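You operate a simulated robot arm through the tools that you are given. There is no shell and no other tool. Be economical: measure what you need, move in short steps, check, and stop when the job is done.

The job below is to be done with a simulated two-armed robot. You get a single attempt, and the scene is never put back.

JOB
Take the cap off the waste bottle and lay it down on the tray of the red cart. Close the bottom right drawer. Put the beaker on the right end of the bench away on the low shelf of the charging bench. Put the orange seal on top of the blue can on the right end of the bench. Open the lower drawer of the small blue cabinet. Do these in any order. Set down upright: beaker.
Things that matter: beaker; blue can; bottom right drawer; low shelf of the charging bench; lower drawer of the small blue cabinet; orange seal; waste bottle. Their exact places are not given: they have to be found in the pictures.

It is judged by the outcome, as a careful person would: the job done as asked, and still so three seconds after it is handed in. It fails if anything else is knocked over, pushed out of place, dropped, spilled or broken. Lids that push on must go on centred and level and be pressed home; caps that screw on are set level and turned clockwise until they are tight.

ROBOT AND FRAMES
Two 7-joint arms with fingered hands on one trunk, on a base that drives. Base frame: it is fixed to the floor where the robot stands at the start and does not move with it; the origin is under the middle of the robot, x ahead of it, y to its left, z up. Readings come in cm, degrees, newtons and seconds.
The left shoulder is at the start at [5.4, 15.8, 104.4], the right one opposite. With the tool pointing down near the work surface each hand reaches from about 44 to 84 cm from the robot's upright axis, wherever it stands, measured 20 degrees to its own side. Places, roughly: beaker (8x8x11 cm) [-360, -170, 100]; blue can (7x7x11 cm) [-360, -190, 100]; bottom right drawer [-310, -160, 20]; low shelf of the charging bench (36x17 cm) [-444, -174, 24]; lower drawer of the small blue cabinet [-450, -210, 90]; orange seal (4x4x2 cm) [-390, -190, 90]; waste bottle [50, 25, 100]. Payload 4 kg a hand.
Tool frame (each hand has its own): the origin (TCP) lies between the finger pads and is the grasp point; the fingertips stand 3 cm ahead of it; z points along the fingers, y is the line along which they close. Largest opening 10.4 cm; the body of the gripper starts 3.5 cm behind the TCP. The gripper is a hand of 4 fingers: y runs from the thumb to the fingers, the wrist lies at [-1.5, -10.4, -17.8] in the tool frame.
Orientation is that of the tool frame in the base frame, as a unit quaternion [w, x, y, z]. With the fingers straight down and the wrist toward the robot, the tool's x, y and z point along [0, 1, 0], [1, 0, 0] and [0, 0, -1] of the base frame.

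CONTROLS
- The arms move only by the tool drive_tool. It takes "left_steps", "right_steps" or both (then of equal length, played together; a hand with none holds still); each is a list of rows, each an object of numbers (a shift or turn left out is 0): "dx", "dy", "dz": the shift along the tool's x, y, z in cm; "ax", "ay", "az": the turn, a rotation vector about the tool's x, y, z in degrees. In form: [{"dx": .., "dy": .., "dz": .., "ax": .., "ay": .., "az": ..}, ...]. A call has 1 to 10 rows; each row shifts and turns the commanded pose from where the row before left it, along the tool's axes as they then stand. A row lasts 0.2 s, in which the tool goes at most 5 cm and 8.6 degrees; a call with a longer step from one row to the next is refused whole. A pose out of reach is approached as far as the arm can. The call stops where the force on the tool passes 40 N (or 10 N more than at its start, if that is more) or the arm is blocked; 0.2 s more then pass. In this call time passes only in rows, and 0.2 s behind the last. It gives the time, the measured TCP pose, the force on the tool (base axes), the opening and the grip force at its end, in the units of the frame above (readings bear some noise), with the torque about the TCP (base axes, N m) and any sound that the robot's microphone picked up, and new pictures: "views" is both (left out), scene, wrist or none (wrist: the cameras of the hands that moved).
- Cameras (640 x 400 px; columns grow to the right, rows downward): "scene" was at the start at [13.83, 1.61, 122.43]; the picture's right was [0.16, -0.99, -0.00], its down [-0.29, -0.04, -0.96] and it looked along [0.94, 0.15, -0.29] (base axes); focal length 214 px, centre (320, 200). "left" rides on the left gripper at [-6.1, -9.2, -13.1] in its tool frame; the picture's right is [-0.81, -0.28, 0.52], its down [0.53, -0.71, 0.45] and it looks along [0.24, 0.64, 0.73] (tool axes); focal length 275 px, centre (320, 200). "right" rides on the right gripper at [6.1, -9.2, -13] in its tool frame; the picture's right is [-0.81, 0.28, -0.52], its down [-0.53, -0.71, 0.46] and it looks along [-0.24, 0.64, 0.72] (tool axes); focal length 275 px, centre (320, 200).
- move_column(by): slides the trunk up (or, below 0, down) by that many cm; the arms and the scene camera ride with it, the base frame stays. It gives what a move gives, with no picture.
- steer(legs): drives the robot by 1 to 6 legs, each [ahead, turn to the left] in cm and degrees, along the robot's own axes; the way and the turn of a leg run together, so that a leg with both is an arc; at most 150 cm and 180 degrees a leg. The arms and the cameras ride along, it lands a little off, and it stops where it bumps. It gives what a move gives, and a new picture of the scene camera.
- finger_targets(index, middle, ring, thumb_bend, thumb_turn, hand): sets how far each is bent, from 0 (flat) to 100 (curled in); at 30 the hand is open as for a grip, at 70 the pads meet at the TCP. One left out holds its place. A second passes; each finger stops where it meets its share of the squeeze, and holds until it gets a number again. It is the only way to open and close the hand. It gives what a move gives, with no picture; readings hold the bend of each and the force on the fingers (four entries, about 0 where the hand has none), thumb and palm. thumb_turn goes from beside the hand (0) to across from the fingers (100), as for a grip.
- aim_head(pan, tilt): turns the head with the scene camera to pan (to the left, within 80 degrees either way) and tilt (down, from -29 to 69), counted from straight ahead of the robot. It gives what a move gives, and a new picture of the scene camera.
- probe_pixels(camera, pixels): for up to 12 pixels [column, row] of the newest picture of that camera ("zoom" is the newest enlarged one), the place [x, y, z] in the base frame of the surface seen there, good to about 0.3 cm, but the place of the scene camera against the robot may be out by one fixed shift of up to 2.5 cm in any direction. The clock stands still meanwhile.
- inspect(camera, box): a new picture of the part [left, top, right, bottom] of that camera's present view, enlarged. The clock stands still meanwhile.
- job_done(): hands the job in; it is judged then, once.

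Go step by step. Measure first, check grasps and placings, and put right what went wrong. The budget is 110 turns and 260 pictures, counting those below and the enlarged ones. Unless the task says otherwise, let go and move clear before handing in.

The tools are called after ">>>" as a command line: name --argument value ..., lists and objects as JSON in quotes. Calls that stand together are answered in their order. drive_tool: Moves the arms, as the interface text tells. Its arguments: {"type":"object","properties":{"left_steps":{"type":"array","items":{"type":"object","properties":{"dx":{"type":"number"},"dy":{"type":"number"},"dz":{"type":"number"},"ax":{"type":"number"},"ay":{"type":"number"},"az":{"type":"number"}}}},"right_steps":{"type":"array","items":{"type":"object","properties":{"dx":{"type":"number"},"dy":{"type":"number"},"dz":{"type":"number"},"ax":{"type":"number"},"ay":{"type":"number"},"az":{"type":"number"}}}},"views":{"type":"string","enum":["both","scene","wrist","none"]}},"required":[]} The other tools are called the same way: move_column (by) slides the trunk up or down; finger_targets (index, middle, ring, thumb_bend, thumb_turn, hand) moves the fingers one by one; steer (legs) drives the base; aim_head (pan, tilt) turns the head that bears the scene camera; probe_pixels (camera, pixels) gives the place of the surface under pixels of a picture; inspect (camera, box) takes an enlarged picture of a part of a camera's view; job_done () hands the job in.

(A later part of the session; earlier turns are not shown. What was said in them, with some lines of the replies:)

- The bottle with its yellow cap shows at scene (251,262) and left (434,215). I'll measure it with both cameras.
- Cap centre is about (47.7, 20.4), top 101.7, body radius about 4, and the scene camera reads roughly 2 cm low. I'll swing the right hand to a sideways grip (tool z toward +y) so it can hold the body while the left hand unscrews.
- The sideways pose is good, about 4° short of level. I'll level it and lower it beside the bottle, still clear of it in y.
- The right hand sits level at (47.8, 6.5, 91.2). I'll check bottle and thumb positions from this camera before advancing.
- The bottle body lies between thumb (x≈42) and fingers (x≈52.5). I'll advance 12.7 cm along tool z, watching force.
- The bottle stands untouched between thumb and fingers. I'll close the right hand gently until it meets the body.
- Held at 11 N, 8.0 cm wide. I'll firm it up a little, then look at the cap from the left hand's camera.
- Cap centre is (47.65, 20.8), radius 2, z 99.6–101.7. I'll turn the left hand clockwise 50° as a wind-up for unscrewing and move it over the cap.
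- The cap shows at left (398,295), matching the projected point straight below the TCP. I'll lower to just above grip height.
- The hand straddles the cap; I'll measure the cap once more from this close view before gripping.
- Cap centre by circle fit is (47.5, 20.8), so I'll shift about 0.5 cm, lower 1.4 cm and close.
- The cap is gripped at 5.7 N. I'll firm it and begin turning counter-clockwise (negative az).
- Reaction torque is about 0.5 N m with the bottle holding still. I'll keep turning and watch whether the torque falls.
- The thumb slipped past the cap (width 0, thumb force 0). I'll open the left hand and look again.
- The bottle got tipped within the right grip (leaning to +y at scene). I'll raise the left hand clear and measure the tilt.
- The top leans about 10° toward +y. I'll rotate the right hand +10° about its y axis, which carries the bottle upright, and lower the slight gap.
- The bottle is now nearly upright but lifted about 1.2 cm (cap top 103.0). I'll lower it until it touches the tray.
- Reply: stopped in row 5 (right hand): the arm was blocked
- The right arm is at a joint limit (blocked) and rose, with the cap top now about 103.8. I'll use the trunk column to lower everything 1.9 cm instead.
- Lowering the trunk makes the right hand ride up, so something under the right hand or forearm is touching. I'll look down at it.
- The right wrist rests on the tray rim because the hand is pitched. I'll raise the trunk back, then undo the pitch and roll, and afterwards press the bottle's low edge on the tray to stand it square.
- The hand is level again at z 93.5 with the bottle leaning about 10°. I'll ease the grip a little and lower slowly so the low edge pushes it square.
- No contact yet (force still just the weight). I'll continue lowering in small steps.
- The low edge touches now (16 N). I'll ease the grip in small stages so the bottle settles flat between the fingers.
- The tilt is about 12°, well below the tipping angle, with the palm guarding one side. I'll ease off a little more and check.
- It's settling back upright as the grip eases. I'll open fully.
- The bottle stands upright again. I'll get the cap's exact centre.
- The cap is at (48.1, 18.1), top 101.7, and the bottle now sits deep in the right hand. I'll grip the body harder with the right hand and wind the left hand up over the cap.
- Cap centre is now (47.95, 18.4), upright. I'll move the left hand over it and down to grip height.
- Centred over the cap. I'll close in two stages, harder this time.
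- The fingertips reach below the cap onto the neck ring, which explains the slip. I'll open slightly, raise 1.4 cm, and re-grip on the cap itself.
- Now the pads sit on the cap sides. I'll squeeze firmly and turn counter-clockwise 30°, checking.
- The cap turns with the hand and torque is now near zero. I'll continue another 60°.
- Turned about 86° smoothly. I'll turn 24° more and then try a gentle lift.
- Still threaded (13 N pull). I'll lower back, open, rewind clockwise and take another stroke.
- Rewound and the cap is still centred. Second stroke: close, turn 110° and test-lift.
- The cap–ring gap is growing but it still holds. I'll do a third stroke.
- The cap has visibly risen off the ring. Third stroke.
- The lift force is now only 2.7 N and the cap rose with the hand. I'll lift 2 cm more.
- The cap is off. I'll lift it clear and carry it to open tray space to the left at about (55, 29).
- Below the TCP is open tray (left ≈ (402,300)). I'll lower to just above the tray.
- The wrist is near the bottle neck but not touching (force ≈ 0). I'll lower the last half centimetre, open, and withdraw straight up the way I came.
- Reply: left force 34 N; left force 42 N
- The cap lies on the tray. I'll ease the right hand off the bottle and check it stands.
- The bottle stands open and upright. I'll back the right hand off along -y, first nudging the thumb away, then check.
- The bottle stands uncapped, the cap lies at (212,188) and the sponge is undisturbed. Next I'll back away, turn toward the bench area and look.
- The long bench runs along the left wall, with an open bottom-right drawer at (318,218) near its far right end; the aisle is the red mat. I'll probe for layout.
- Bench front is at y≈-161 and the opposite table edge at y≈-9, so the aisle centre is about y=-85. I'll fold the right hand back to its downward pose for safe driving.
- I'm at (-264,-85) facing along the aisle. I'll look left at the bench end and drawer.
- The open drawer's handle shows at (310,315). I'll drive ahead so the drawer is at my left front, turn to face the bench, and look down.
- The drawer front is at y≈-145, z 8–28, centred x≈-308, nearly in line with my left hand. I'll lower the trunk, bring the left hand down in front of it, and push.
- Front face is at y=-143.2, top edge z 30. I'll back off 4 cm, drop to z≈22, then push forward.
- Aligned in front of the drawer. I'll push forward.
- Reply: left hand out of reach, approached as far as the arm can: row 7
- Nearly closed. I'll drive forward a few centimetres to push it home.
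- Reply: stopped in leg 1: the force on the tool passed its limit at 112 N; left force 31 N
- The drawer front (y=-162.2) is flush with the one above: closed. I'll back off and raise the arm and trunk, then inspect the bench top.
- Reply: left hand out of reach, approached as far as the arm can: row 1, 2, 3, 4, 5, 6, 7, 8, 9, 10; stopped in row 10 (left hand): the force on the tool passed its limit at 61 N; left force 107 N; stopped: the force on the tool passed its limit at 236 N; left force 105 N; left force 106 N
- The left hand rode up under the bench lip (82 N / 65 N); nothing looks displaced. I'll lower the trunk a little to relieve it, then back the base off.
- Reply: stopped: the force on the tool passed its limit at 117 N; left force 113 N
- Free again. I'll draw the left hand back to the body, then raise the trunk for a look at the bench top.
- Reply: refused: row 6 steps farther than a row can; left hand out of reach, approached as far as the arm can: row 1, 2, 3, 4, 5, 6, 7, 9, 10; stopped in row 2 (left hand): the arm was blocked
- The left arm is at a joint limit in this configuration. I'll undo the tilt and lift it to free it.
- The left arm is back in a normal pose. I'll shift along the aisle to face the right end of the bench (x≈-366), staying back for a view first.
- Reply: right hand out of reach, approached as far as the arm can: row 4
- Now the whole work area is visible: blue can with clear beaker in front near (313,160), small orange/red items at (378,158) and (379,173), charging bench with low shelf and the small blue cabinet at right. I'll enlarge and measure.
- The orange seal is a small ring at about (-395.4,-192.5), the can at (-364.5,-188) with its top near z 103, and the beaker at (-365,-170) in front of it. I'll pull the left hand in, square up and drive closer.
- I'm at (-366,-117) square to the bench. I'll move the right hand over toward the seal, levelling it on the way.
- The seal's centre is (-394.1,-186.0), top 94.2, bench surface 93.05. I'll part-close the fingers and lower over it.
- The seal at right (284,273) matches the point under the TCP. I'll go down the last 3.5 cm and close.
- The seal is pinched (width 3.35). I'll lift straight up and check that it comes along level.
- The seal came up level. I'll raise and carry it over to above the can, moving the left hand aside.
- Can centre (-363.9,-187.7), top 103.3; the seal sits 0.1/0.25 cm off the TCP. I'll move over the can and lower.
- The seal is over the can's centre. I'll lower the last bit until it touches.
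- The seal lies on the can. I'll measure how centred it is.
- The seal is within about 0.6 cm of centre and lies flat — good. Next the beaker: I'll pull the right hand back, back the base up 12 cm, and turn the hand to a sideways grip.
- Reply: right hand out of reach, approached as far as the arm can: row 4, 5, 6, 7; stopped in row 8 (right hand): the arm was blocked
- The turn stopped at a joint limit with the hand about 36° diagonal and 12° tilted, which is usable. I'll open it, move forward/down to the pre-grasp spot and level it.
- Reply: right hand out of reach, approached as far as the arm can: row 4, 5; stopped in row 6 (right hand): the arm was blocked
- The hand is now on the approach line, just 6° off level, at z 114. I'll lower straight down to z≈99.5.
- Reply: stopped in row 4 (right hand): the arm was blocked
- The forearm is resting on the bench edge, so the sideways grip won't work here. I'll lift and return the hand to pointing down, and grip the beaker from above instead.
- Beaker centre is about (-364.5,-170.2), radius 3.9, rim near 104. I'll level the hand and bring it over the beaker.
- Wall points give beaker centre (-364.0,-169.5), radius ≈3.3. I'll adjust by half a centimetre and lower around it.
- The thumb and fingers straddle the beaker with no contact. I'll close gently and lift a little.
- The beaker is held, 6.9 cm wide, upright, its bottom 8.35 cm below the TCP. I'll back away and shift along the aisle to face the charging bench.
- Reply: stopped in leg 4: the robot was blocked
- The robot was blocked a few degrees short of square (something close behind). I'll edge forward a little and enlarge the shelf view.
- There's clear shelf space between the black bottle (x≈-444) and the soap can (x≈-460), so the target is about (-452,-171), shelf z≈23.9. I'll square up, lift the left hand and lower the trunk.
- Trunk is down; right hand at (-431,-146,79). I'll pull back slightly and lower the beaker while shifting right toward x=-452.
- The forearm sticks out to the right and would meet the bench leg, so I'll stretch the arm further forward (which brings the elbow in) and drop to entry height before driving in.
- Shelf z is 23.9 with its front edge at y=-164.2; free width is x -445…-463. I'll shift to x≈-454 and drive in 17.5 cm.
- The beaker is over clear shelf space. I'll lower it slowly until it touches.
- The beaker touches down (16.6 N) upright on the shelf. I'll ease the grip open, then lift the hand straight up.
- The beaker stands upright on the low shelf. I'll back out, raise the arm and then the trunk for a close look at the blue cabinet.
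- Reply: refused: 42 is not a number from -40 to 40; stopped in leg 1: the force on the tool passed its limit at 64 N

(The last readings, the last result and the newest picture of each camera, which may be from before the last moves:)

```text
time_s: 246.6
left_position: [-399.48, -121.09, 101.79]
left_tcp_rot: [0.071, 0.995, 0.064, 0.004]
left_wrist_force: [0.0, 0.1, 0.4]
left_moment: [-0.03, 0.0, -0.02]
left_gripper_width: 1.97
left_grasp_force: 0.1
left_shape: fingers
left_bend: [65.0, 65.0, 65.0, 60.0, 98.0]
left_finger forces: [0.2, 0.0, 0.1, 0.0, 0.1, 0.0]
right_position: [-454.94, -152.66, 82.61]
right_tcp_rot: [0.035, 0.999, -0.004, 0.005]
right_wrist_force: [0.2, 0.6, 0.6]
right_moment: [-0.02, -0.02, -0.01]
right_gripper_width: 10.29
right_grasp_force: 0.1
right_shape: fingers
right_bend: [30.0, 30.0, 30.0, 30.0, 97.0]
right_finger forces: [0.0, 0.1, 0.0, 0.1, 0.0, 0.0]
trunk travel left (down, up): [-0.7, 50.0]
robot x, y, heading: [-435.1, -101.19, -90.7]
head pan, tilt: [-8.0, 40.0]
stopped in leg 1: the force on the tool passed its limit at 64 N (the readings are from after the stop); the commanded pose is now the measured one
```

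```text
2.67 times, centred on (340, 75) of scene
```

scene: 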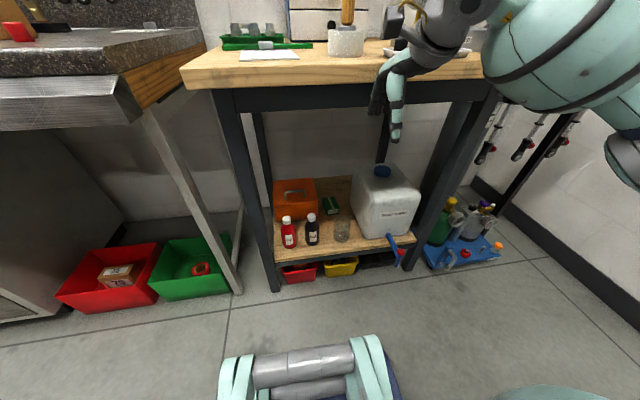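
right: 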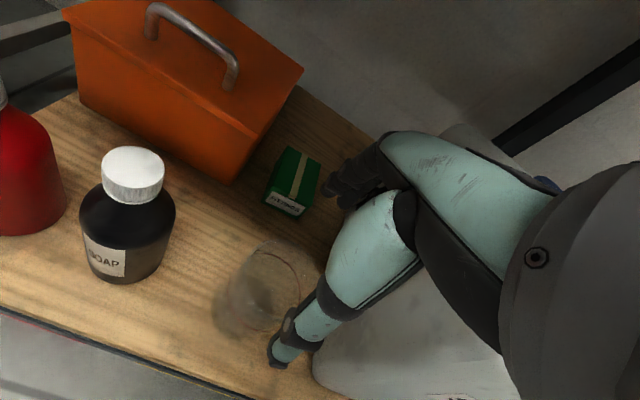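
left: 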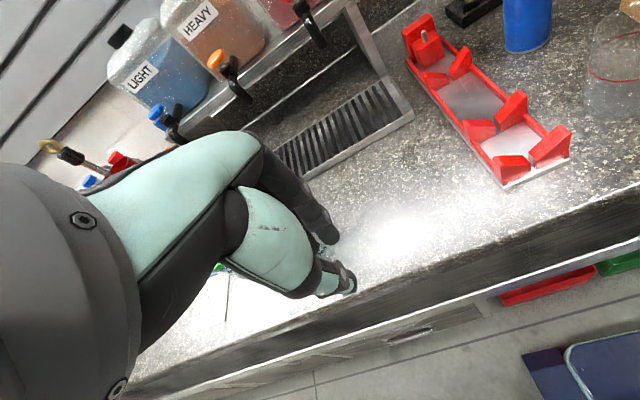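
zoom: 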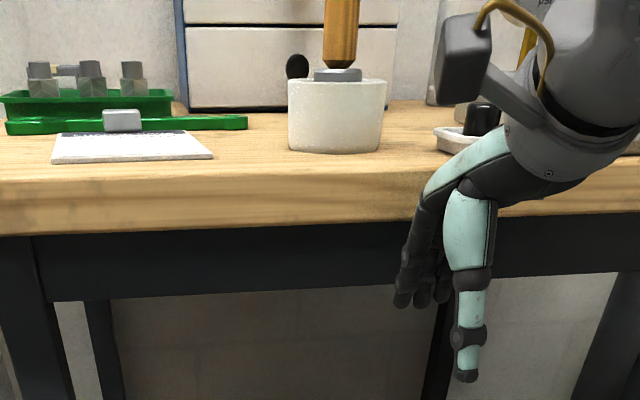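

The trunk raise was refused (limit 40) and the hand nudged the table's front edge; nothing on it appears to have moved. I'll back off and raise properly.

>>> steer --legs '[[-12, 0]]'

>>> move_column --by 40

>>> aim_head --pan -10 --tilt 32

>>> inspect --camera "scene" --box '[220, 60, 460, 240]'

```text
time_s: 247.9
left_position: [-399.35, -110.1, 101.58]
left_tcp_rot: [0.065, 0.996, 0.064, 0.005]
left_wrist_force: [-0.1, -0.8, -0.5]
left_moment: [0.06, 0.02, 0.0]
left_gripper_width: 1.95
left_grasp_force: 0.1
left_shape: fingers
left_bend: [65.0, 65.0, 65.0, 60.0, 98.0]
left_finger forces: [0.0, 0.1, 0.1, 0.0, 0.0, 0.0]
right_position: [-454.8, -141.2, 81.98]
right_tcp_rot: [0.028, 1.0, -0.003, 0.006]
right_wrist_force: [-0.1, -0.3, -0.2]
right_moment: [-0.01, -0.01, 0.01]
right_gripper_width: 10.32
right_grasp_force: 0.0
right_shape: fingers
right_bend: [30.0, 30.0, 30.0, 30.0, 97.0]
right_finger forces: [0.1, 0.0, 0.1, 0.0, 0.0, 0.0]
trunk travel left (down, up): [-0.7, 50.0]
robot x, y, heading: [-434.85, -88.83, -91.1]
head pan, tilt: [-8.0, 40.0]
```

scene: 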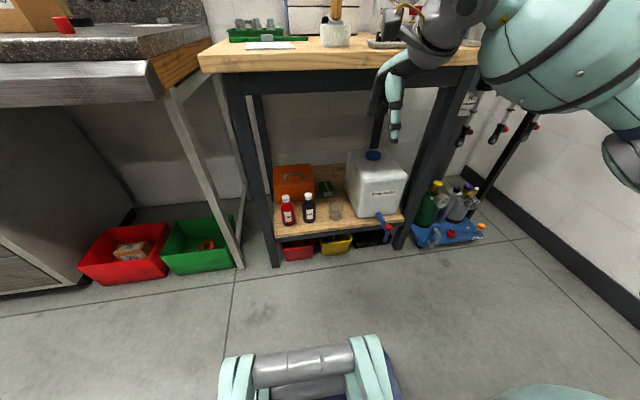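

```text
time_s: 251.7
left_position: [-399.29, -108.46, 141.72]
left_tcp_rot: [0.073, 0.995, 0.064, 0.004]
left_wrist_force: [-0.2, 0.3, -0.4]
left_moment: [0.0, 0.01, -0.01]
left_gripper_width: 1.96
left_grasp_force: 0.0
left_shape: fingers
left_bend: [65.0, 65.0, 65.0, 60.0, 98.0]
left_finger forces: [0.1, 0.1, 0.0, 0.0, 0.0, 0.1]
right_position: [-454.82, -140.01, 122.74]
right_tcp_rot: [0.037, 0.999, -0.003, 0.005]
right_wrist_force: [0.0, 0.4, -0.4]
right_moment: [-0.01, 0.01, 0.01]
right_gripper_width: 10.31
right_grasp_force: 0.0
right_shape: fingers
right_bend: [30.0, 30.0, 30.0, 30.0, 97.0]
right_finger forces: [0.0, 0.0, 0.0, 0.1, 0.0, 0.0]
trunk travel left (down, up): [-40.7, 10.0]
robot x, y, heading: [-434.83, -88.42, -90.8]
head pan, tilt: [-8.0, 40.0]
```

```text
time_s: 252.4
left_position: [-399.41, -108.43, 141.89]
left_tcp_rot: [0.073, 0.995, 0.064, 0.004]
left_wrist_force: [-0.4, 0.0, 0.8]
left_moment: [0.02, 0.01, -0.02]
left_gripper_width: 1.98
left_grasp_force: 0.0
left_shape: fingers
left_bend: [65.0, 65.0, 65.0, 60.0, 98.0]
left_finger forces: [0.0, 0.0, 0.0, 0.1, 0.1, 0.1]
right_position: [-454.8, -139.94, 122.73]
right_tcp_rot: [0.036, 0.999, -0.004, 0.005]
right_wrist_force: [-0.1, 0.1, -0.5]
right_moment: [0.01, 0.01, 0.01]
right_gripper_width: 10.32
right_grasp_force: 0.0
right_shape: fingers
right_bend: [30.0, 30.0, 30.0, 30.0, 97.0]
right_finger forces: [0.1, 0.0, 0.0, 0.0, 0.0, 0.1]
trunk travel left (down, up): [-40.7, 10.0]
robot x, y, heading: [-434.94, -88.46, -90.7]
head pan, tilt: [-10.0, 32.0]
```

scene: 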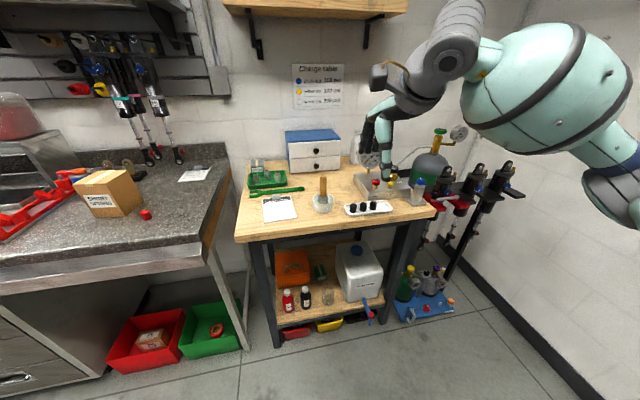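

```text
2.22 times, centred on (340, 150) of scene
5 turns are left
```

zoom: 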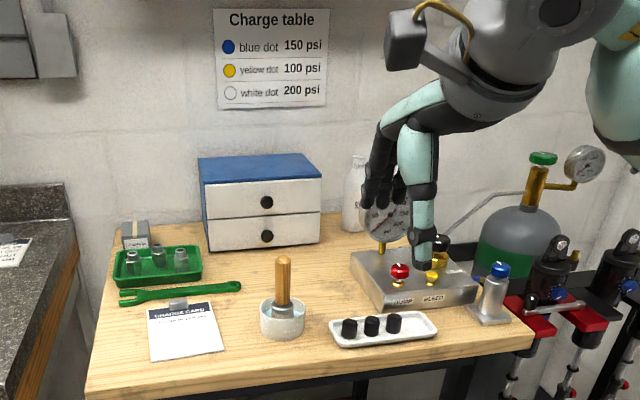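

Only five turns remain, so I'll batch: probe the knob positions, drive in with the hand high, and turn the right hand to a forward-pointing, left/right pinch.

>>> probe_pixels --camera "scene" --pixels '[[316, 167], [316, 166], [317, 151], [305, 167], [330, 167], [323, 177], [322, 190], [310, 185], [314, 135], [316, 169]]'

>>> steer --legs '[[30, 0]]'

>>> drive_tool --right_steps '[{"az": 8.5, "dx": 0.5}, {"az": 8.5, "dx": 0.5}, {"az": 8.5}, {"az": 8.5}, {"az": 8.5}, {"az": 8.5}, {"az": 8.5}, {"az": 8.5}, {"az": 8.5}, {"az": 8.5}]' --views "none"

>>> drive_tool --right_steps '[{"az": 5}, {"ay": 8}, {"ay": 8}, {"ay": 8}, {"ay": 8}, {"ay": 8}, {"ay": 8}, {"ay": 7}, {}]' --views "both"

>>> finger_targets --hand "right" --index 45 --middle 45 --ring 45 --thumb_bend 45

>>> inspect --camera "scene" --box '[220, 60, 460, 240]'

```text
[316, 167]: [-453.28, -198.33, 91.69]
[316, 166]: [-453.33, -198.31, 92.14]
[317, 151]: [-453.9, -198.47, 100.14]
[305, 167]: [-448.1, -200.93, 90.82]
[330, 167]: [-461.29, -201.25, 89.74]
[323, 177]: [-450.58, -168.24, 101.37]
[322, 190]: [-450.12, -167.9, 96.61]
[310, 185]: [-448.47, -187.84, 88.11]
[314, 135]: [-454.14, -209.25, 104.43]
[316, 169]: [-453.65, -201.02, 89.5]
```

```text
time_s: 254.5
left_position: [-399.38, -137.58, 141.94]
left_tcp_rot: [0.076, 0.995, 0.068, 0.004]
left_wrist_force: [-0.1, 0.8, 0.1]
left_moment: [-0.01, 0.04, 0.0]
left_gripper_width: 1.98
left_grasp_force: 0.0
left_shape: fingers
left_bend: [65.0, 65.0, 65.0, 60.0, 98.0]
left_finger forces: [0.0, 0.1, 0.1, 0.0, 0.0, 0.0]
right_position: [-454.95, -169.53, 123.1]
right_tcp_rot: [0.039, 0.999, -0.001, 0.005]
right_wrist_force: [0.0, -0.7, 0.7]
right_moment: [0.01, 0.0, 0.02]
right_gripper_width: 10.29
right_grasp_force: 0.1
right_shape: fingers
right_bend: [30.0, 30.0, 30.0, 30.0, 97.0]
right_finger forces: [0.0, 0.1, 0.1, 0.1, 0.0, 0.0]
trunk travel left (down, up): [-40.7, 10.0]
robot x, y, heading: [-435.39, -118.81, -90.7]
head pan, tilt: [-10.0, 32.0]
```

scene: 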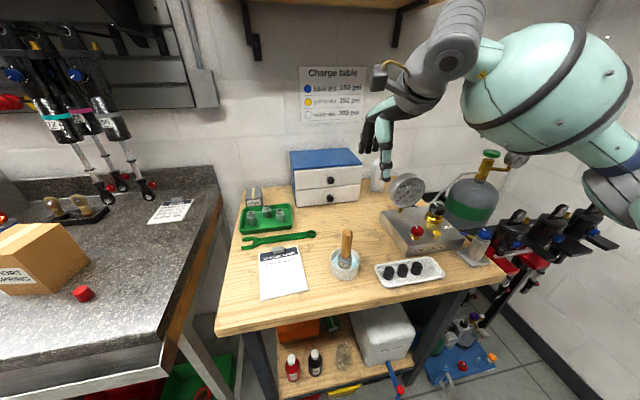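

```text
time_s: 256.7
left_position: [-399.5, -136.53, 142.0]
left_tcp_rot: [0.08, 0.995, 0.067, 0.003]
left_wrist_force: [0.6, 0.0, -0.8]
left_moment: [0.02, 0.03, -0.02]
left_gripper_width: 1.98
left_grasp_force: 0.0
left_shape: fingers
left_bend: [65.0, 65.0, 65.0, 60.0, 98.0]
left_finger forces: [0.0, 0.0, 0.0, 0.0, 0.1, 0.0]
right_position: [-453.87, -168.75, 123.52]
right_tcp_rot: [0.029, 0.736, -0.676, 0.032]
right_wrist_force: [0.1, 0.9, -0.1]
right_moment: [-0.02, -0.01, 0.02]
right_gripper_width: 10.29
right_grasp_force: 0.0
right_shape: fingers
right_bend: [30.0, 30.0, 30.0, 30.0, 97.0]
right_finger forces: [0.1, 0.0, 0.1, 0.1, 0.0, 0.0]
trunk travel left (down, up): [-40.7, 10.0]
robot x, y, heading: [-434.99, -118.35, -90.6]
head pan, tilt: [-10.0, 32.0]
```

```text
time_s: 258.7
left_position: [-399.66, -136.46, 142.19]
left_tcp_rot: [0.079, 0.995, 0.067, 0.004]
left_wrist_force: [-0.4, 0.9, -0.5]
left_moment: [0.01, 0.02, -0.01]
left_gripper_width: 1.97
left_grasp_force: 0.1
left_shape: fingers
left_bend: [65.0, 65.0, 65.0, 60.0, 98.0]
left_finger forces: [0.1, 0.1, 0.1, 0.0, 0.0, 0.0]
right_position: [-453.97, -168.69, 123.48]
right_tcp_rot: [-0.351, -0.61, 0.614, -0.357]
right_wrist_force: [0.2, -0.3, 0.0]
right_moment: [0.03, -0.01, 0.0]
right_gripper_width: 10.31
right_grasp_force: 0.1
right_shape: fingers
right_bend: [30.0, 30.0, 30.0, 30.0, 97.0]
right_finger forces: [0.1, 0.1, 0.1, 0.0, 0.0, 0.0]
trunk travel left (down, up): [-40.7, 10.0]
robot x, y, heading: [-435.5, -118.53, -90.5]
head pan, tilt: [-10.0, 32.0]
```

scene: 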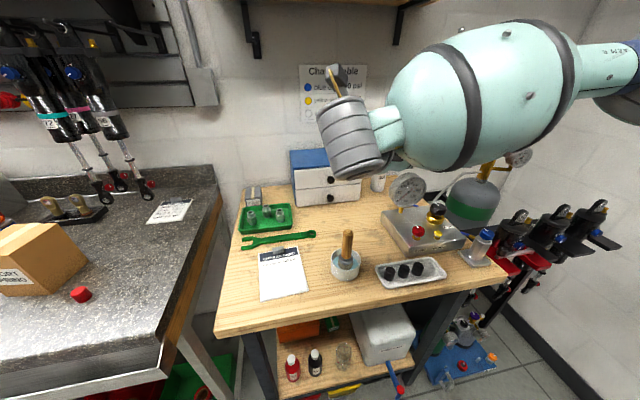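
right: 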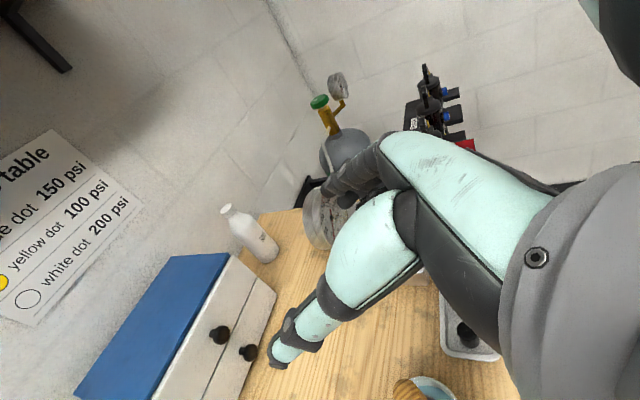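

```text
time_s: 259.7
left_position: [-399.51, -136.63, 142.1]
left_tcp_rot: [0.079, 0.995, 0.066, 0.004]
left_wrist_force: [-0.1, 0.6, 0.0]
left_moment: [0.02, -0.02, 0.04]
left_gripper_width: 1.98
left_grasp_force: 0.2
left_shape: fingers
left_bend: [65.0, 65.0, 65.0, 60.0, 98.0]
left_finger forces: [0.0, 0.0, 0.1, 0.1, 0.1, 0.0]
right_position: [-453.86, -168.83, 123.51]
right_tcp_rot: [-0.352, -0.61, 0.614, -0.356]
right_wrist_force: [0.7, 0.0, -0.3]
right_moment: [0.02, -0.02, -0.02]
right_gripper_width: 6.57
right_grasp_force: 0.1
right_shape: fingers
right_bend: [45.0, 45.0, 45.0, 45.0, 97.0]
right_finger forces: [0.1, 0.1, 0.1, 0.0, 0.0, 0.0]
trunk travel left (down, up): [-40.7, 10.0]
robot x, y, heading: [-434.8, -118.67, -90.5]
head pan, tilt: [-10.0, 32.0]
```

```text
2.22 times, centred on (340, 150) of scene
4 turns are left
```

zoom: 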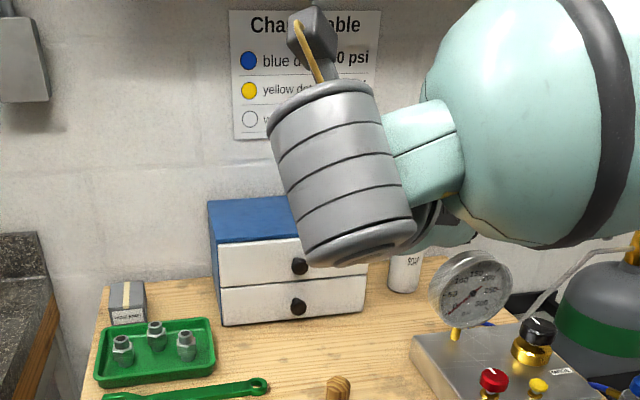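

The hand reached the wanted pose exactly. I'll curl the ring finger away, raise the trunk, and bring the hand to 7 cm short of the lower knob (scene estimate (-453.3,-199,94.1)), then look.

>>> finger_targets --hand "right" --ring 90

>>> move_column --by 9.8

>>> drive_tool --right_steps '[{"dx": -2.1, "dy": -0.07, "dz": 4.3}, {"dx": -2.1, "dy": -0.07, "dz": 4.3}, {"dx": -2.1, "dy": -0.07, "dz": 4.3}, {"dx": -2.1, "dy": -0.07, "dz": 4.3}, {"dx": -2.1, "dy": -0.07, "dz": 4.3}, {"dx": -2.1, "dy": -0.07, "dz": 4.3}, {"dx": -2.1, "dy": -0.07, "dz": 4.3}, {"dx": -2.1, "dy": -0.07, "dz": 4.3}, {"dx": -2.1, "dy": -0.07, "dz": 4.3}, {}]' --views "both"

>>> probe_pixels --camera "right" --pixels '[[283, 275], [275, 268], [290, 265], [268, 278], [276, 284], [260, 265], [285, 255], [255, 285], [270, 255], [295, 275], [265, 292], [250, 272]]'

>>> inspect --camera "right" --box '[180, 170, 400, 350]'

>>> inspect --camera "scene" --box '[260, 100, 440, 240]'

```text
time_s: 260.7
left_position: [-399.57, -136.57, 142.09]
left_tcp_rot: [0.079, 0.995, 0.067, 0.005]
left_wrist_force: [0.3, 0.3, 0.2]
left_moment: [-0.01, 0.0, 0.01]
left_gripper_width: 1.99
left_grasp_force: 0.1
left_shape: fingers
left_bend: [65.0, 65.0, 65.0, 60.0, 98.0]
left_finger forces: [0.0, 0.0, 0.0, 0.0, 0.0, 0.1]
right_position: [-453.85, -168.79, 123.44]
right_tcp_rot: [-0.351, -0.611, 0.614, -0.356]
right_wrist_force: [-0.2, 0.7, 0.1]
right_moment: [-0.02, -0.01, 0.0]
right_gripper_width: 6.55
right_grasp_force: 0.1
right_shape: fingers
right_bend: [45.0, 45.0, 90.0, 45.0, 97.0]
right_finger forces: [0.1, 0.1, 0.1, 0.0, 0.1, 0.0]
trunk travel left (down, up): [-40.7, 10.0]
robot x, y, heading: [-435.22, -118.58, -90.6]
head pan, tilt: [-10.0, 32.0]
```

```text
time_s: 262.1
left_position: [-399.57, -136.49, 151.91]
left_tcp_rot: [0.08, 0.995, 0.066, 0.003]
left_wrist_force: [0.6, 0.1, -0.1]
left_moment: [0.01, 0.04, 0.02]
left_gripper_width: 1.94
left_grasp_force: 0.1
left_shape: fingers
left_bend: [65.0, 65.0, 65.0, 60.0, 98.0]
left_finger forces: [0.0, 0.1, 0.0, 0.1, 0.1, 0.0]
right_position: [-453.96, -168.83, 133.25]
right_tcp_rot: [-0.351, -0.611, 0.614, -0.356]
right_wrist_force: [0.2, -0.5, -0.4]
right_moment: [-0.03, 0.0, 0.04]
right_gripper_width: 6.6
right_grasp_force: 0.1
right_shape: fingers
right_bend: [45.0, 45.0, 90.0, 45.0, 97.0]
right_finger forces: [0.1, 0.0, 0.0, 0.1, 0.0, 0.0]
trunk travel left (down, up): [-50.5, 0.2]
robot x, y, heading: [-434.95, -118.62, -90.4]
head pan, tilt: [-10.0, 32.0]
```

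```text
time_s: 264.2
left_position: [-399.69, -136.57, 151.83]
left_tcp_rot: [0.08, 0.995, 0.067, 0.003]
left_wrist_force: [0.3, 0.1, -0.9]
left_moment: [0.04, 0.0, 0.01]
left_gripper_width: 1.98
left_grasp_force: 0.2
left_shape: fingers
left_bend: [65.0, 65.0, 65.0, 60.0, 98.0]
left_finger forces: [0.1, 0.0, 0.0, 0.0, 0.1, 0.0]
right_position: [-452.98, -192.94, 97.36]
right_tcp_rot: [-0.35, -0.611, 0.614, -0.356]
right_wrist_force: [-0.7, 0.4, 0.1]
right_moment: [0.0, -0.01, -0.03]
right_gripper_width: 6.55
right_grasp_force: 0.0
right_shape: fingers
right_bend: [45.0, 45.0, 90.0, 45.0, 97.0]
right_finger forces: [0.1, 0.0, 0.0, 0.0, 0.0, 0.1]
trunk travel left (down, up): [-50.5, 0.2]
robot x, y, heading: [-434.76, -118.73, -90.5]
head pan, tilt: [-10.0, 32.0]
```

scene: 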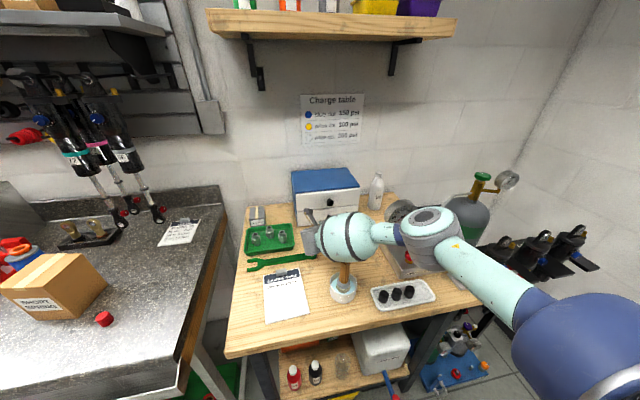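
right: 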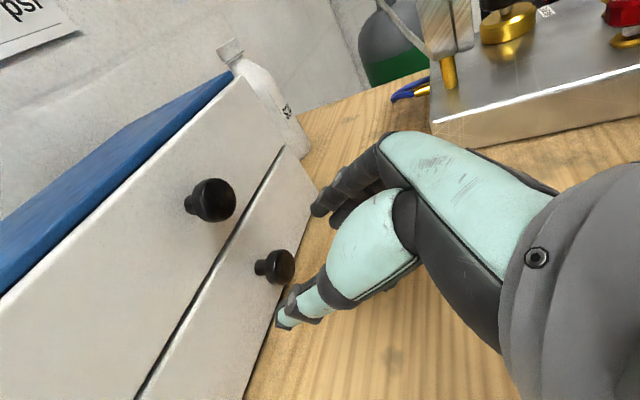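

```text
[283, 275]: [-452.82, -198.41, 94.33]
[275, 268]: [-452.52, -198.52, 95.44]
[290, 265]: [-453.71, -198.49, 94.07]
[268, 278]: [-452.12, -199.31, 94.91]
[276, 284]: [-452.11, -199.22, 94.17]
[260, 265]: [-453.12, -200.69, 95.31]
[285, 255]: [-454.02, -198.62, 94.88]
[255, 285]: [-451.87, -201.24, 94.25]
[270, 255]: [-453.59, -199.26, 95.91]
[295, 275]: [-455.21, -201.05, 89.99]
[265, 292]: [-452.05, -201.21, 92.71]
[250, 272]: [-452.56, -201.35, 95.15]
```

```text
2.22 times, centred on (290, 260) of right
```

zoom: 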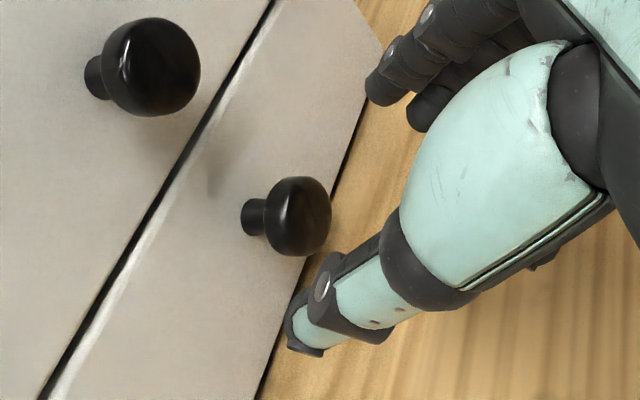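

```text
2.86 times, centred on (350, 170) of scene
3 turns are left
```

zoom: 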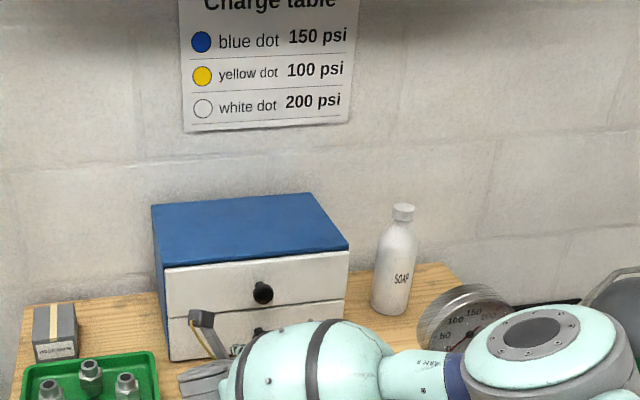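

The knob is clear in view: centre about (-453.1,-199.2,95.0). I'll move in 5.3 cm, pinch it between thumb and two fingers, and pull the drawer out about 8.5 cm (limited to stay clear of the brush cup).

>>> drive_tool --right_steps '[{"dx": 0.36, "dy": 0.04, "dz": 1.8}, {"dx": 0.36, "dy": 0.04, "dz": 1.8}, {"dx": 0.36, "dy": 0.04, "dz": 1.7}, {}]' --views "none"

>>> finger_targets --hand "right" --index 70 --middle 70 --thumb_bend 68

>>> finger_targets --hand "right" --index 92 --middle 92 --thumb_bend 90

>>> drive_tool --right_steps '[{"dx": -0.4, "dz": -0.69}, {"dx": -0.5, "dz": -0.87}, {"dx": -0.5, "dz": -0.87}, {"dx": -0.5, "dz": -0.87}, {"dx": -0.5, "dz": -0.87}, {"dx": -0.5, "dz": -0.87}, {"dx": -0.5, "dz": -0.87}, {"dx": -0.5, "dz": -0.87}, {"dx": -0.4, "dz": -0.69}, {}]' --views "both"

>>> inspect --camera "right" --box '[180, 170, 400, 350]'

>>> probe_pixels --camera "right" --pixels '[[200, 300], [230, 300], [150, 230], [200, 340], [180, 320], [250, 330], [150, 380], [230, 250]]'

```text
time_s: 265.2
left_position: [-399.34, -134.65, 151.93]
left_tcp_rot: [0.086, 0.994, 0.068, 0.003]
left_wrist_force: [-0.1, -0.6, 0.7]
left_moment: [0.09, -0.05, 0.02]
left_gripper_width: 1.99
left_grasp_force: 0.1
left_shape: fingers
left_bend: [65.0, 65.0, 65.0, 60.0, 98.0]
left_finger forces: [0.1, 0.0, 0.1, 0.0, 0.0, 0.0]
right_position: [-453.03, -197.01, 98.04]
right_tcp_rot: [-0.359, -0.607, 0.608, -0.364]
right_wrist_force: [0.0, -0.7, 0.6]
right_moment: [-0.03, -0.01, 0.0]
right_gripper_width: 6.57
right_grasp_force: 0.0
right_shape: fingers
right_bend: [45.0, 45.0, 90.0, 45.0, 98.0]
right_finger forces: [0.1, 0.0, 0.1, 0.0, 0.0, 0.0]
right hand out of reach, approached as far as the arm can: row 3
trunk travel left (down, up): [-50.5, 0.2]
robot x, y, heading: [-435.08, -118.67, -90.6]
head pan, tilt: [-10.0, 32.0]
```

```text
time_s: 266.2
left_position: [-399.11, -135.4, 151.92]
left_tcp_rot: [0.084, 0.994, 0.068, 0.002]
left_wrist_force: [0.7, 0.3, -0.5]
left_moment: [0.01, 0.03, -0.01]
left_gripper_width: 1.96
left_grasp_force: 0.0
left_shape: fingers
left_bend: [65.0, 65.0, 65.0, 60.0, 98.0]
left_finger forces: [0.0, 0.0, 0.1, 0.0, 0.1, 0.0]
right_position: [-453.35, -196.3, 98.17]
right_tcp_rot: [-0.357, -0.607, 0.61, -0.363]
right_wrist_force: [-0.7, 0.2, 0.1]
right_moment: [-0.03, -0.01, 0.04]
right_gripper_width: 0.37
right_grasp_force: 0.0
right_shape: fingers
right_bend: [70.0, 70.0, 90.0, 68.0, 98.0]
right_finger forces: [0.1, 0.0, 0.1, 0.1, 0.0, 0.0]
trunk travel left (down, up): [-50.5, 0.2]
robot x, y, heading: [-435.33, -118.74, -90.7]
head pan, tilt: [-10.0, 32.0]
```

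```text
time_s: 267.2
left_position: [-399.14, -135.47, 151.77]
left_tcp_rot: [0.083, 0.994, 0.068, 0.002]
left_wrist_force: [0.6, -0.7, 0.3]
left_moment: [0.02, -0.01, 0.0]
left_gripper_width: 2.0
left_grasp_force: 0.1
left_shape: fingers
left_bend: [65.0, 65.0, 65.0, 60.0, 98.0]
left_finger forces: [0.0, 0.0, 0.0, 0.1, 0.0, 0.1]
right_position: [-453.37, -196.19, 98.08]
right_tcp_rot: [-0.357, -0.607, 0.61, -0.363]
right_wrist_force: [-0.3, -0.2, -0.3]
right_moment: [-0.02, -0.01, -0.02]
right_gripper_width: 0.01
right_grasp_force: 0.1
right_shape: fingers
right_bend: [85.0, 92.0, 90.0, 83.0, 97.0]
right_finger forces: [0.0, 0.0, 0.0, 0.1, 0.1, 0.0]
trunk travel left (down, up): [-50.5, 0.2]
robot x, y, heading: [-435.08, -118.54, -90.4]
head pan, tilt: [-10.0, 32.0]
```

```text
time_s: 269.4
left_position: [-399.33, -135.61, 151.74]
left_tcp_rot: [0.082, 0.994, 0.068, 0.002]
left_wrist_force: [-0.1, -0.1, 0.4]
left_moment: [-0.01, -0.01, 0.01]
left_gripper_width: 1.98
left_grasp_force: 0.0
left_shape: fingers
left_bend: [65.0, 65.0, 65.0, 60.0, 98.0]
left_finger forces: [0.0, 0.0, 0.0, 0.1, 0.0, 0.0]
right_position: [-452.92, -188.16, 96.81]
right_tcp_rot: [-0.355, -0.608, 0.612, -0.36]
right_wrist_force: [0.9, 0.1, -1.0]
right_moment: [0.04, 0.03, 0.01]
right_gripper_width: 0.0
right_grasp_force: 0.0
right_shape: fingers
right_bend: [85.0, 92.0, 90.0, 84.0, 97.0]
right_finger forces: [0.1, 0.0, 0.1, 0.0, 0.0, 0.1]
trunk travel left (down, up): [-50.5, 0.2]
robot x, y, heading: [-434.49, -118.89, -90.6]
head pan, tilt: [-10.0, 32.0]
```

scene: 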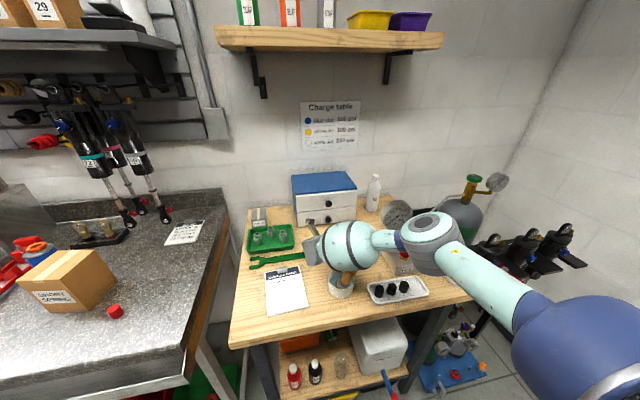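
right: 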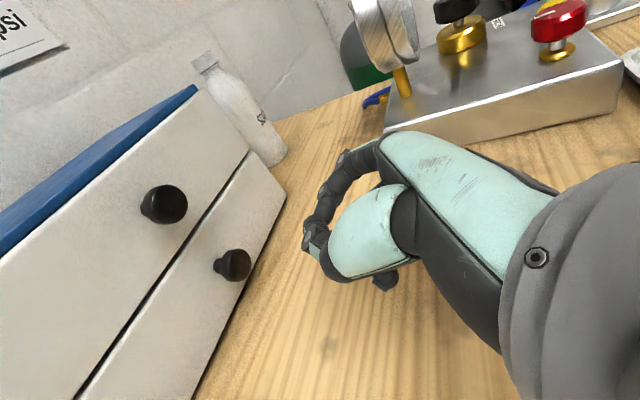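

```text
2.22 times, centred on (290, 260) of right
```

zoom: 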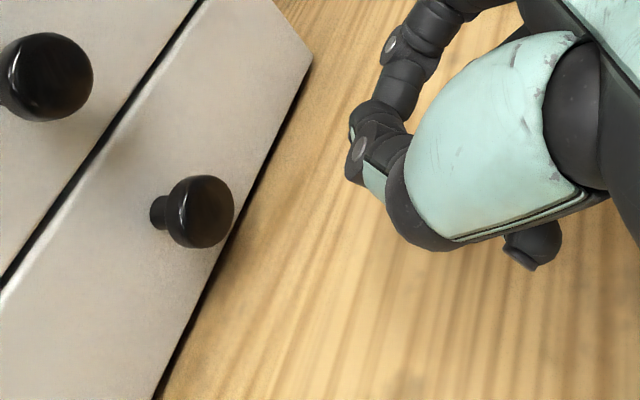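

```text
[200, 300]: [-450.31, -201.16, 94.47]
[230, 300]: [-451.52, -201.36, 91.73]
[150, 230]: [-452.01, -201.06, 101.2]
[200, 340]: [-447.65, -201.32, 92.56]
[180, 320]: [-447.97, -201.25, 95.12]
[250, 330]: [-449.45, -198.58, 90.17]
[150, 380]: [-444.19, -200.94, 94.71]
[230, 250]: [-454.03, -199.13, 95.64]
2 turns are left
```

The hand ran out of reach and missed the knob, so with the last action turn I'll open, drive 6 cm closer, advance onto the knob, pinch, pull about 9 cm, release and lift clear.

>>> finger_targets --hand "right" --index 45 --middle 45 --thumb_bend 45

>>> steer --legs '[[6, 0]]'

>>> drive_tool --right_steps '[{"dx": 0.39, "dy": 0.03, "dz": 1.08}, {"dx": 0.39, "dy": 0.03, "dz": 1.08}, {"dx": 0.39, "dy": 0.03, "dz": 1.08}, {}]' --views "none"

>>> finger_targets --hand "right" --index 70 --middle 70 --thumb_bend 68

>>> finger_targets --hand "right" --index 95 --middle 95 --thumb_bend 92

>>> drive_tool --right_steps '[{"dx": -0.35, "dz": -0.6}, {"dx": -0.45, "dz": -0.78}, {"dx": -0.5, "dz": -0.87}, {"dx": -0.5, "dz": -0.87}, {"dx": -0.5, "dz": -0.87}, {"dx": -0.5, "dz": -0.87}, {"dx": -0.5, "dz": -0.87}, {"dx": -0.5, "dz": -0.87}, {"dx": -0.45, "dz": -0.78}, {}]' --views "none"

>>> finger_targets --hand "right" --index 40 --middle 40 --thumb_bend 40

>>> drive_tool --right_steps '[{"dz": -1.5}, {"dz": -1.5}, {"dx": 2.6, "dz": -1.5}, {"dx": 2.6, "dz": -1.5}, {"dx": 2.6, "dz": -1.5}, {"dx": 2.6, "dz": -1.5}, {"dx": 2.6, "dz": -1.5}, {}]' --views "both"

```text
time_s: 270.4
left_position: [-399.42, -135.62, 151.9]
left_tcp_rot: [0.082, 0.994, 0.067, 0.002]
left_wrist_force: [-0.3, 0.1, 0.4]
left_moment: [0.02, 0.01, 0.02]
left_gripper_width: 1.94
left_grasp_force: 0.1
left_shape: fingers
left_bend: [65.0, 65.0, 65.0, 60.0, 98.0]
left_finger forces: [0.0, 0.0, 0.1, 0.0, 0.1, 0.0]
right_position: [-453.08, -188.29, 96.52]
right_tcp_rot: [-0.354, -0.609, 0.613, -0.358]
right_wrist_force: [-0.4, 0.3, -0.5]
right_moment: [-0.01, -0.01, 0.02]
right_gripper_width: 6.45
right_grasp_force: 0.0
right_shape: fingers
right_bend: [45.0, 45.0, 90.0, 45.0, 97.0]
right_finger forces: [0.1, 0.0, 0.0, 0.0, 0.1, 0.0]
trunk travel left (down, up): [-50.5, 0.2]
robot x, y, heading: [-435.04, -118.67, -90.5]
head pan, tilt: [-10.0, 32.0]
```

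```text
time_s: 271.4
left_position: [-399.7, -139.64, 152.28]
left_tcp_rot: [0.092, 0.994, 0.067, 0.003]
left_wrist_force: [-0.5, -0.8, 1.0]
left_moment: [0.08, -0.04, 0.02]
left_gripper_width: 1.99
left_grasp_force: 0.0
left_shape: fingers
left_bend: [65.0, 65.0, 65.0, 60.0, 98.0]
left_finger forces: [0.0, 0.0, 0.0, 0.1, 0.0, 0.1]
right_position: [-453.32, -193.01, 97.19]
right_tcp_rot: [-0.357, -0.606, 0.612, -0.362]
right_wrist_force: [1.3, -1.1, -0.3]
right_moment: [0.0, 0.03, -0.01]
right_gripper_width: 6.46
right_grasp_force: 0.0
right_shape: fingers
right_bend: [45.0, 45.0, 90.0, 45.0, 97.0]
right_finger forces: [0.1, 0.1, 0.1, 0.0, 0.0, 0.0]
trunk travel left (down, up): [-50.5, 0.2]
robot x, y, heading: [-435.13, -124.77, -90.6]
head pan, tilt: [-10.0, 32.0]
```

scene: 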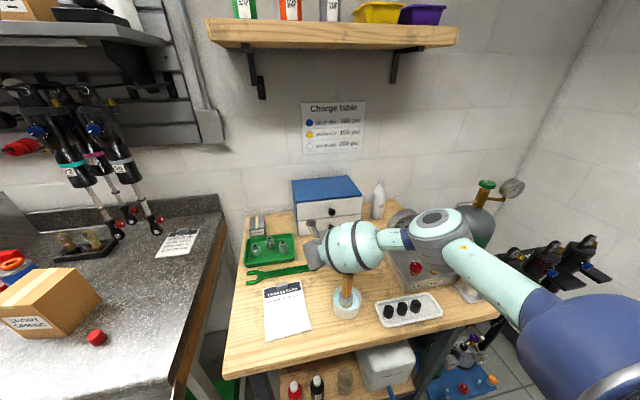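

```text
time_s: 272.2
left_position: [-399.62, -142.01, 151.96]
left_tcp_rot: [0.082, 0.994, 0.067, 0.004]
left_wrist_force: [0.1, 0.4, -0.4]
left_moment: [-0.07, -0.03, 0.06]
left_gripper_width: 1.98
left_grasp_force: 0.1
left_shape: fingers
left_bend: [65.0, 65.0, 65.0, 60.0, 98.0]
left_finger forces: [0.1, 0.0, 0.0, 0.0, 0.0, 0.0]
right_position: [-453.16, -197.25, 95.19]
right_tcp_rot: [-0.351, -0.609, 0.617, -0.354]
right_wrist_force: [-0.3, 1.0, -0.4]
right_moment: [-0.01, 0.0, -0.03]
right_gripper_width: 6.55
right_grasp_force: 0.0
right_shape: fingers
right_bend: [45.0, 45.0, 90.0, 45.0, 98.0]
right_finger forces: [0.0, 0.1, 0.1, 0.0, 0.1, 0.0]
trunk travel left (down, up): [-50.5, 0.2]
robot x, y, heading: [-435.14, -124.84, -90.5]
head pan, tilt: [-10.0, 32.0]
stopped in row 3 (right hand): the force on the tool passed its limit at 49 N (the readings are from after the stop); the commanded pose is now the measured one
```

```text
time_s: 273.2
left_position: [-399.71, -140.87, 152.11]
left_tcp_rot: [0.087, 0.994, 0.066, 0.003]
left_wrist_force: [0.3, 0.0, 0.7]
left_moment: [-0.02, -0.02, -0.01]
left_gripper_width: 1.96
left_grasp_force: 0.1
left_shape: fingers
left_bend: [65.0, 65.0, 65.0, 60.0, 98.0]
left_finger forces: [0.1, 0.0, 0.1, 0.1, 0.0, 0.0]
right_position: [-453.39, -196.41, 95.88]
right_tcp_rot: [-0.354, -0.607, 0.616, -0.355]
right_wrist_force: [-8.9, 22.5, 14.9]
right_moment: [-0.02, 0.19, -0.31]
right_gripper_width: 1.78
right_grasp_force: 14.8
right_shape: fingers
right_bend: [64.0, 67.0, 90.0, 64.0, 97.0]
right_finger forces: [11.2, 12.2, 0.0, 0.0, 7.3, 0.0]
trunk travel left (down, up): [-50.5, 0.2]
robot x, y, heading: [-435.22, -125.17, -90.5]
head pan, tilt: [-10.0, 32.0]
```

```text
time_s: 274.2
left_position: [-399.4, -141.14, 151.96]
left_tcp_rot: [0.085, 0.994, 0.067, 0.003]
left_wrist_force: [0.4, -0.2, 0.2]
left_moment: [-0.02, -0.02, 0.02]
left_gripper_width: 1.97
left_grasp_force: 0.1
left_shape: fingers
left_bend: [65.0, 65.0, 65.0, 60.0, 98.0]
left_finger forces: [0.1, 0.0, 0.0, 0.1, 0.0, 0.0]
right_position: [-453.0, -196.65, 95.67]
right_tcp_rot: [-0.351, -0.61, 0.615, -0.356]
right_wrist_force: [4.2, 15.3, 4.2]
right_moment: [0.06, 0.15, -0.08]
right_gripper_width: 1.74
right_grasp_force: 28.3
right_shape: fingers
right_bend: [72.0, 60.0, 90.0, 69.0, 96.0]
right_finger forces: [19.1, 14.3, 0.0, 0.0, 23.4, 0.0]
trunk travel left (down, up): [-50.5, 0.2]
robot x, y, heading: [-434.89, -124.46, -90.5]
head pan, tilt: [-10.0, 32.0]
```

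```text
time_s: 276.4
left_position: [-399.54, -141.47, 151.94]
left_tcp_rot: [0.084, 0.994, 0.067, 0.003]
left_wrist_force: [0.3, 0.1, -0.5]
left_moment: [-0.03, -0.04, -0.01]
left_gripper_width: 1.95
left_grasp_force: 0.0
left_shape: fingers
left_bend: [65.0, 65.0, 65.0, 60.0, 98.0]
left_finger forces: [0.0, 0.0, 0.1, 0.0, 0.0, 0.1]
right_position: [-453.1, -188.31, 95.51]
right_tcp_rot: [-0.352, -0.608, 0.617, -0.354]
right_wrist_force: [2.5, -0.2, 4.7]
right_moment: [-0.15, 0.21, 0.03]
right_gripper_width: 1.67
right_grasp_force: 21.6
right_shape: fingers
right_bend: [72.0, 60.0, 90.0, 69.0, 96.0]
right_finger forces: [14.7, 9.3, 0.0, 0.0, 19.6, 0.1]
trunk travel left (down, up): [-50.5, 0.2]
robot x, y, heading: [-435.47, -124.75, -90.5]
head pan, tilt: [-10.0, 32.0]
```

```text
time_s: 277.4
left_position: [-399.63, -141.51, 151.94]
left_tcp_rot: [0.084, 0.994, 0.067, 0.004]
left_wrist_force: [-0.2, 0.1, 0.3]
left_moment: [0.02, 0.03, 0.03]
left_gripper_width: 1.96
left_grasp_force: 0.0
left_shape: fingers
left_bend: [65.0, 65.0, 65.0, 60.0, 98.0]
left_finger forces: [0.0, 0.0, 0.0, 0.0, 0.1, 0.0]
right_position: [-453.01, -188.31, 95.46]
right_tcp_rot: [-0.352, -0.609, 0.616, -0.355]
right_wrist_force: [0.3, -0.3, 0.3]
right_moment: [0.0, 0.02, -0.01]
right_gripper_width: 7.77
right_grasp_force: 0.0
right_shape: fingers
right_bend: [40.0, 40.0, 90.0, 40.0, 97.0]
right_finger forces: [0.0, 0.0, 0.0, 0.0, 0.0, 0.1]
trunk travel left (down, up): [-50.5, 0.2]
robot x, y, heading: [-435.19, -124.82, -90.5]
head pan, tilt: [-10.0, 32.0]
```

```text
time_s: 279.2
left_position: [-399.69, -141.41, 151.9]
left_tcp_rot: [0.083, 0.994, 0.067, 0.004]
left_wrist_force: [-0.7, -0.2, -0.1]
left_moment: [0.04, -0.02, 0.01]
left_gripper_width: 1.98
left_grasp_force: 0.1
left_shape: fingers
left_bend: [65.0, 65.0, 65.0, 60.0, 98.0]
left_finger forces: [0.0, 0.0, 0.1, 0.0, 0.0, 0.1]
right_position: [-453.06, -185.66, 111.95]
right_tcp_rot: [-0.351, -0.609, 0.617, -0.354]
right_wrist_force: [-0.3, -0.5, 0.6]
right_moment: [0.01, -0.01, -0.02]
right_gripper_width: 7.74
right_grasp_force: 0.1
right_shape: fingers
right_bend: [40.0, 40.0, 90.0, 40.0, 97.0]
right_finger forces: [0.1, 0.0, 0.1, 0.0, 0.0, 0.1]
trunk travel left (down, up): [-50.5, 0.2]
robot x, y, heading: [-435.1, -124.74, -90.6]
head pan, tilt: [-10.0, 32.0]
1 turns are left
```

scene: 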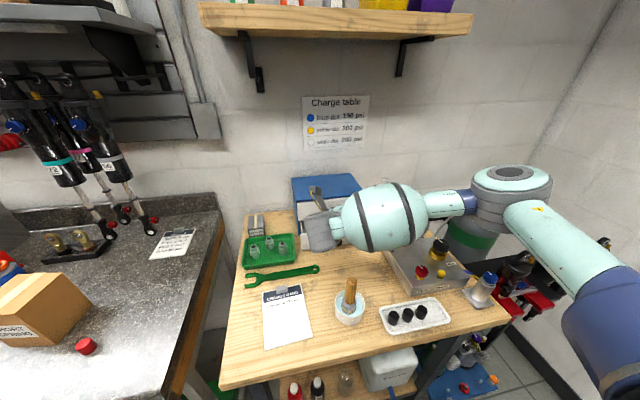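
right: 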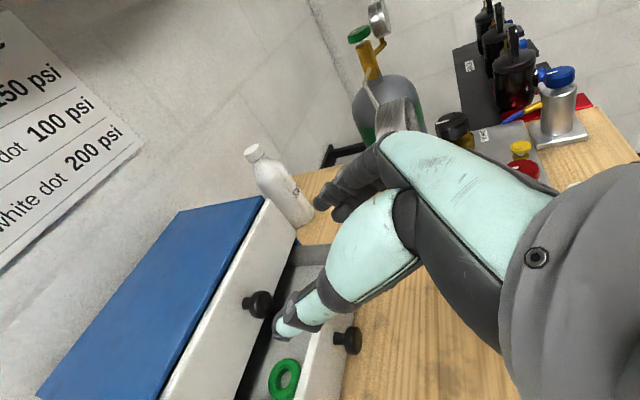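

The last pictures show the lower drawer pulled open (green ring visible inside at right (285,380)), the brush cup upright and the hand clear, so I'm handing the job in.

>>> job_done

```text
The job is handed in.
```

I did all five tasks and handed the job in.

- **Waste bottle:** the cap is off and lies flat on the red cart's tray. The bottle tipped about 10–12° in my grip while I was unscrewing it. I set it upright again, so it now stands about 3 cm from where it started.
- **Bottom right drawer:** it is closed, flush with the drawer above.
- **Beaker:** it stands upright on the low shelf of the charging bench, between the black soap bottle and the soap-water container.
- **Orange seal:** it lies flat on the blue can, about 0.6 cm off centre. I did not re-centre it.
- **Small blue cabinet:** the lower drawer is open by about 8 cm. I kept the pull short so my forearm would not hit the brush cup in front of it.

My hands also bumped into things twice. The left hand pushed against the underside of the bench lip at up to 236 N, and the right hand hit the charging bench's front edge at 64 N. I saw nothing displaced in the pictures after either bump. The base was also blocked once by something behind it that I never got to see, so I can't rule out that I nudged it.
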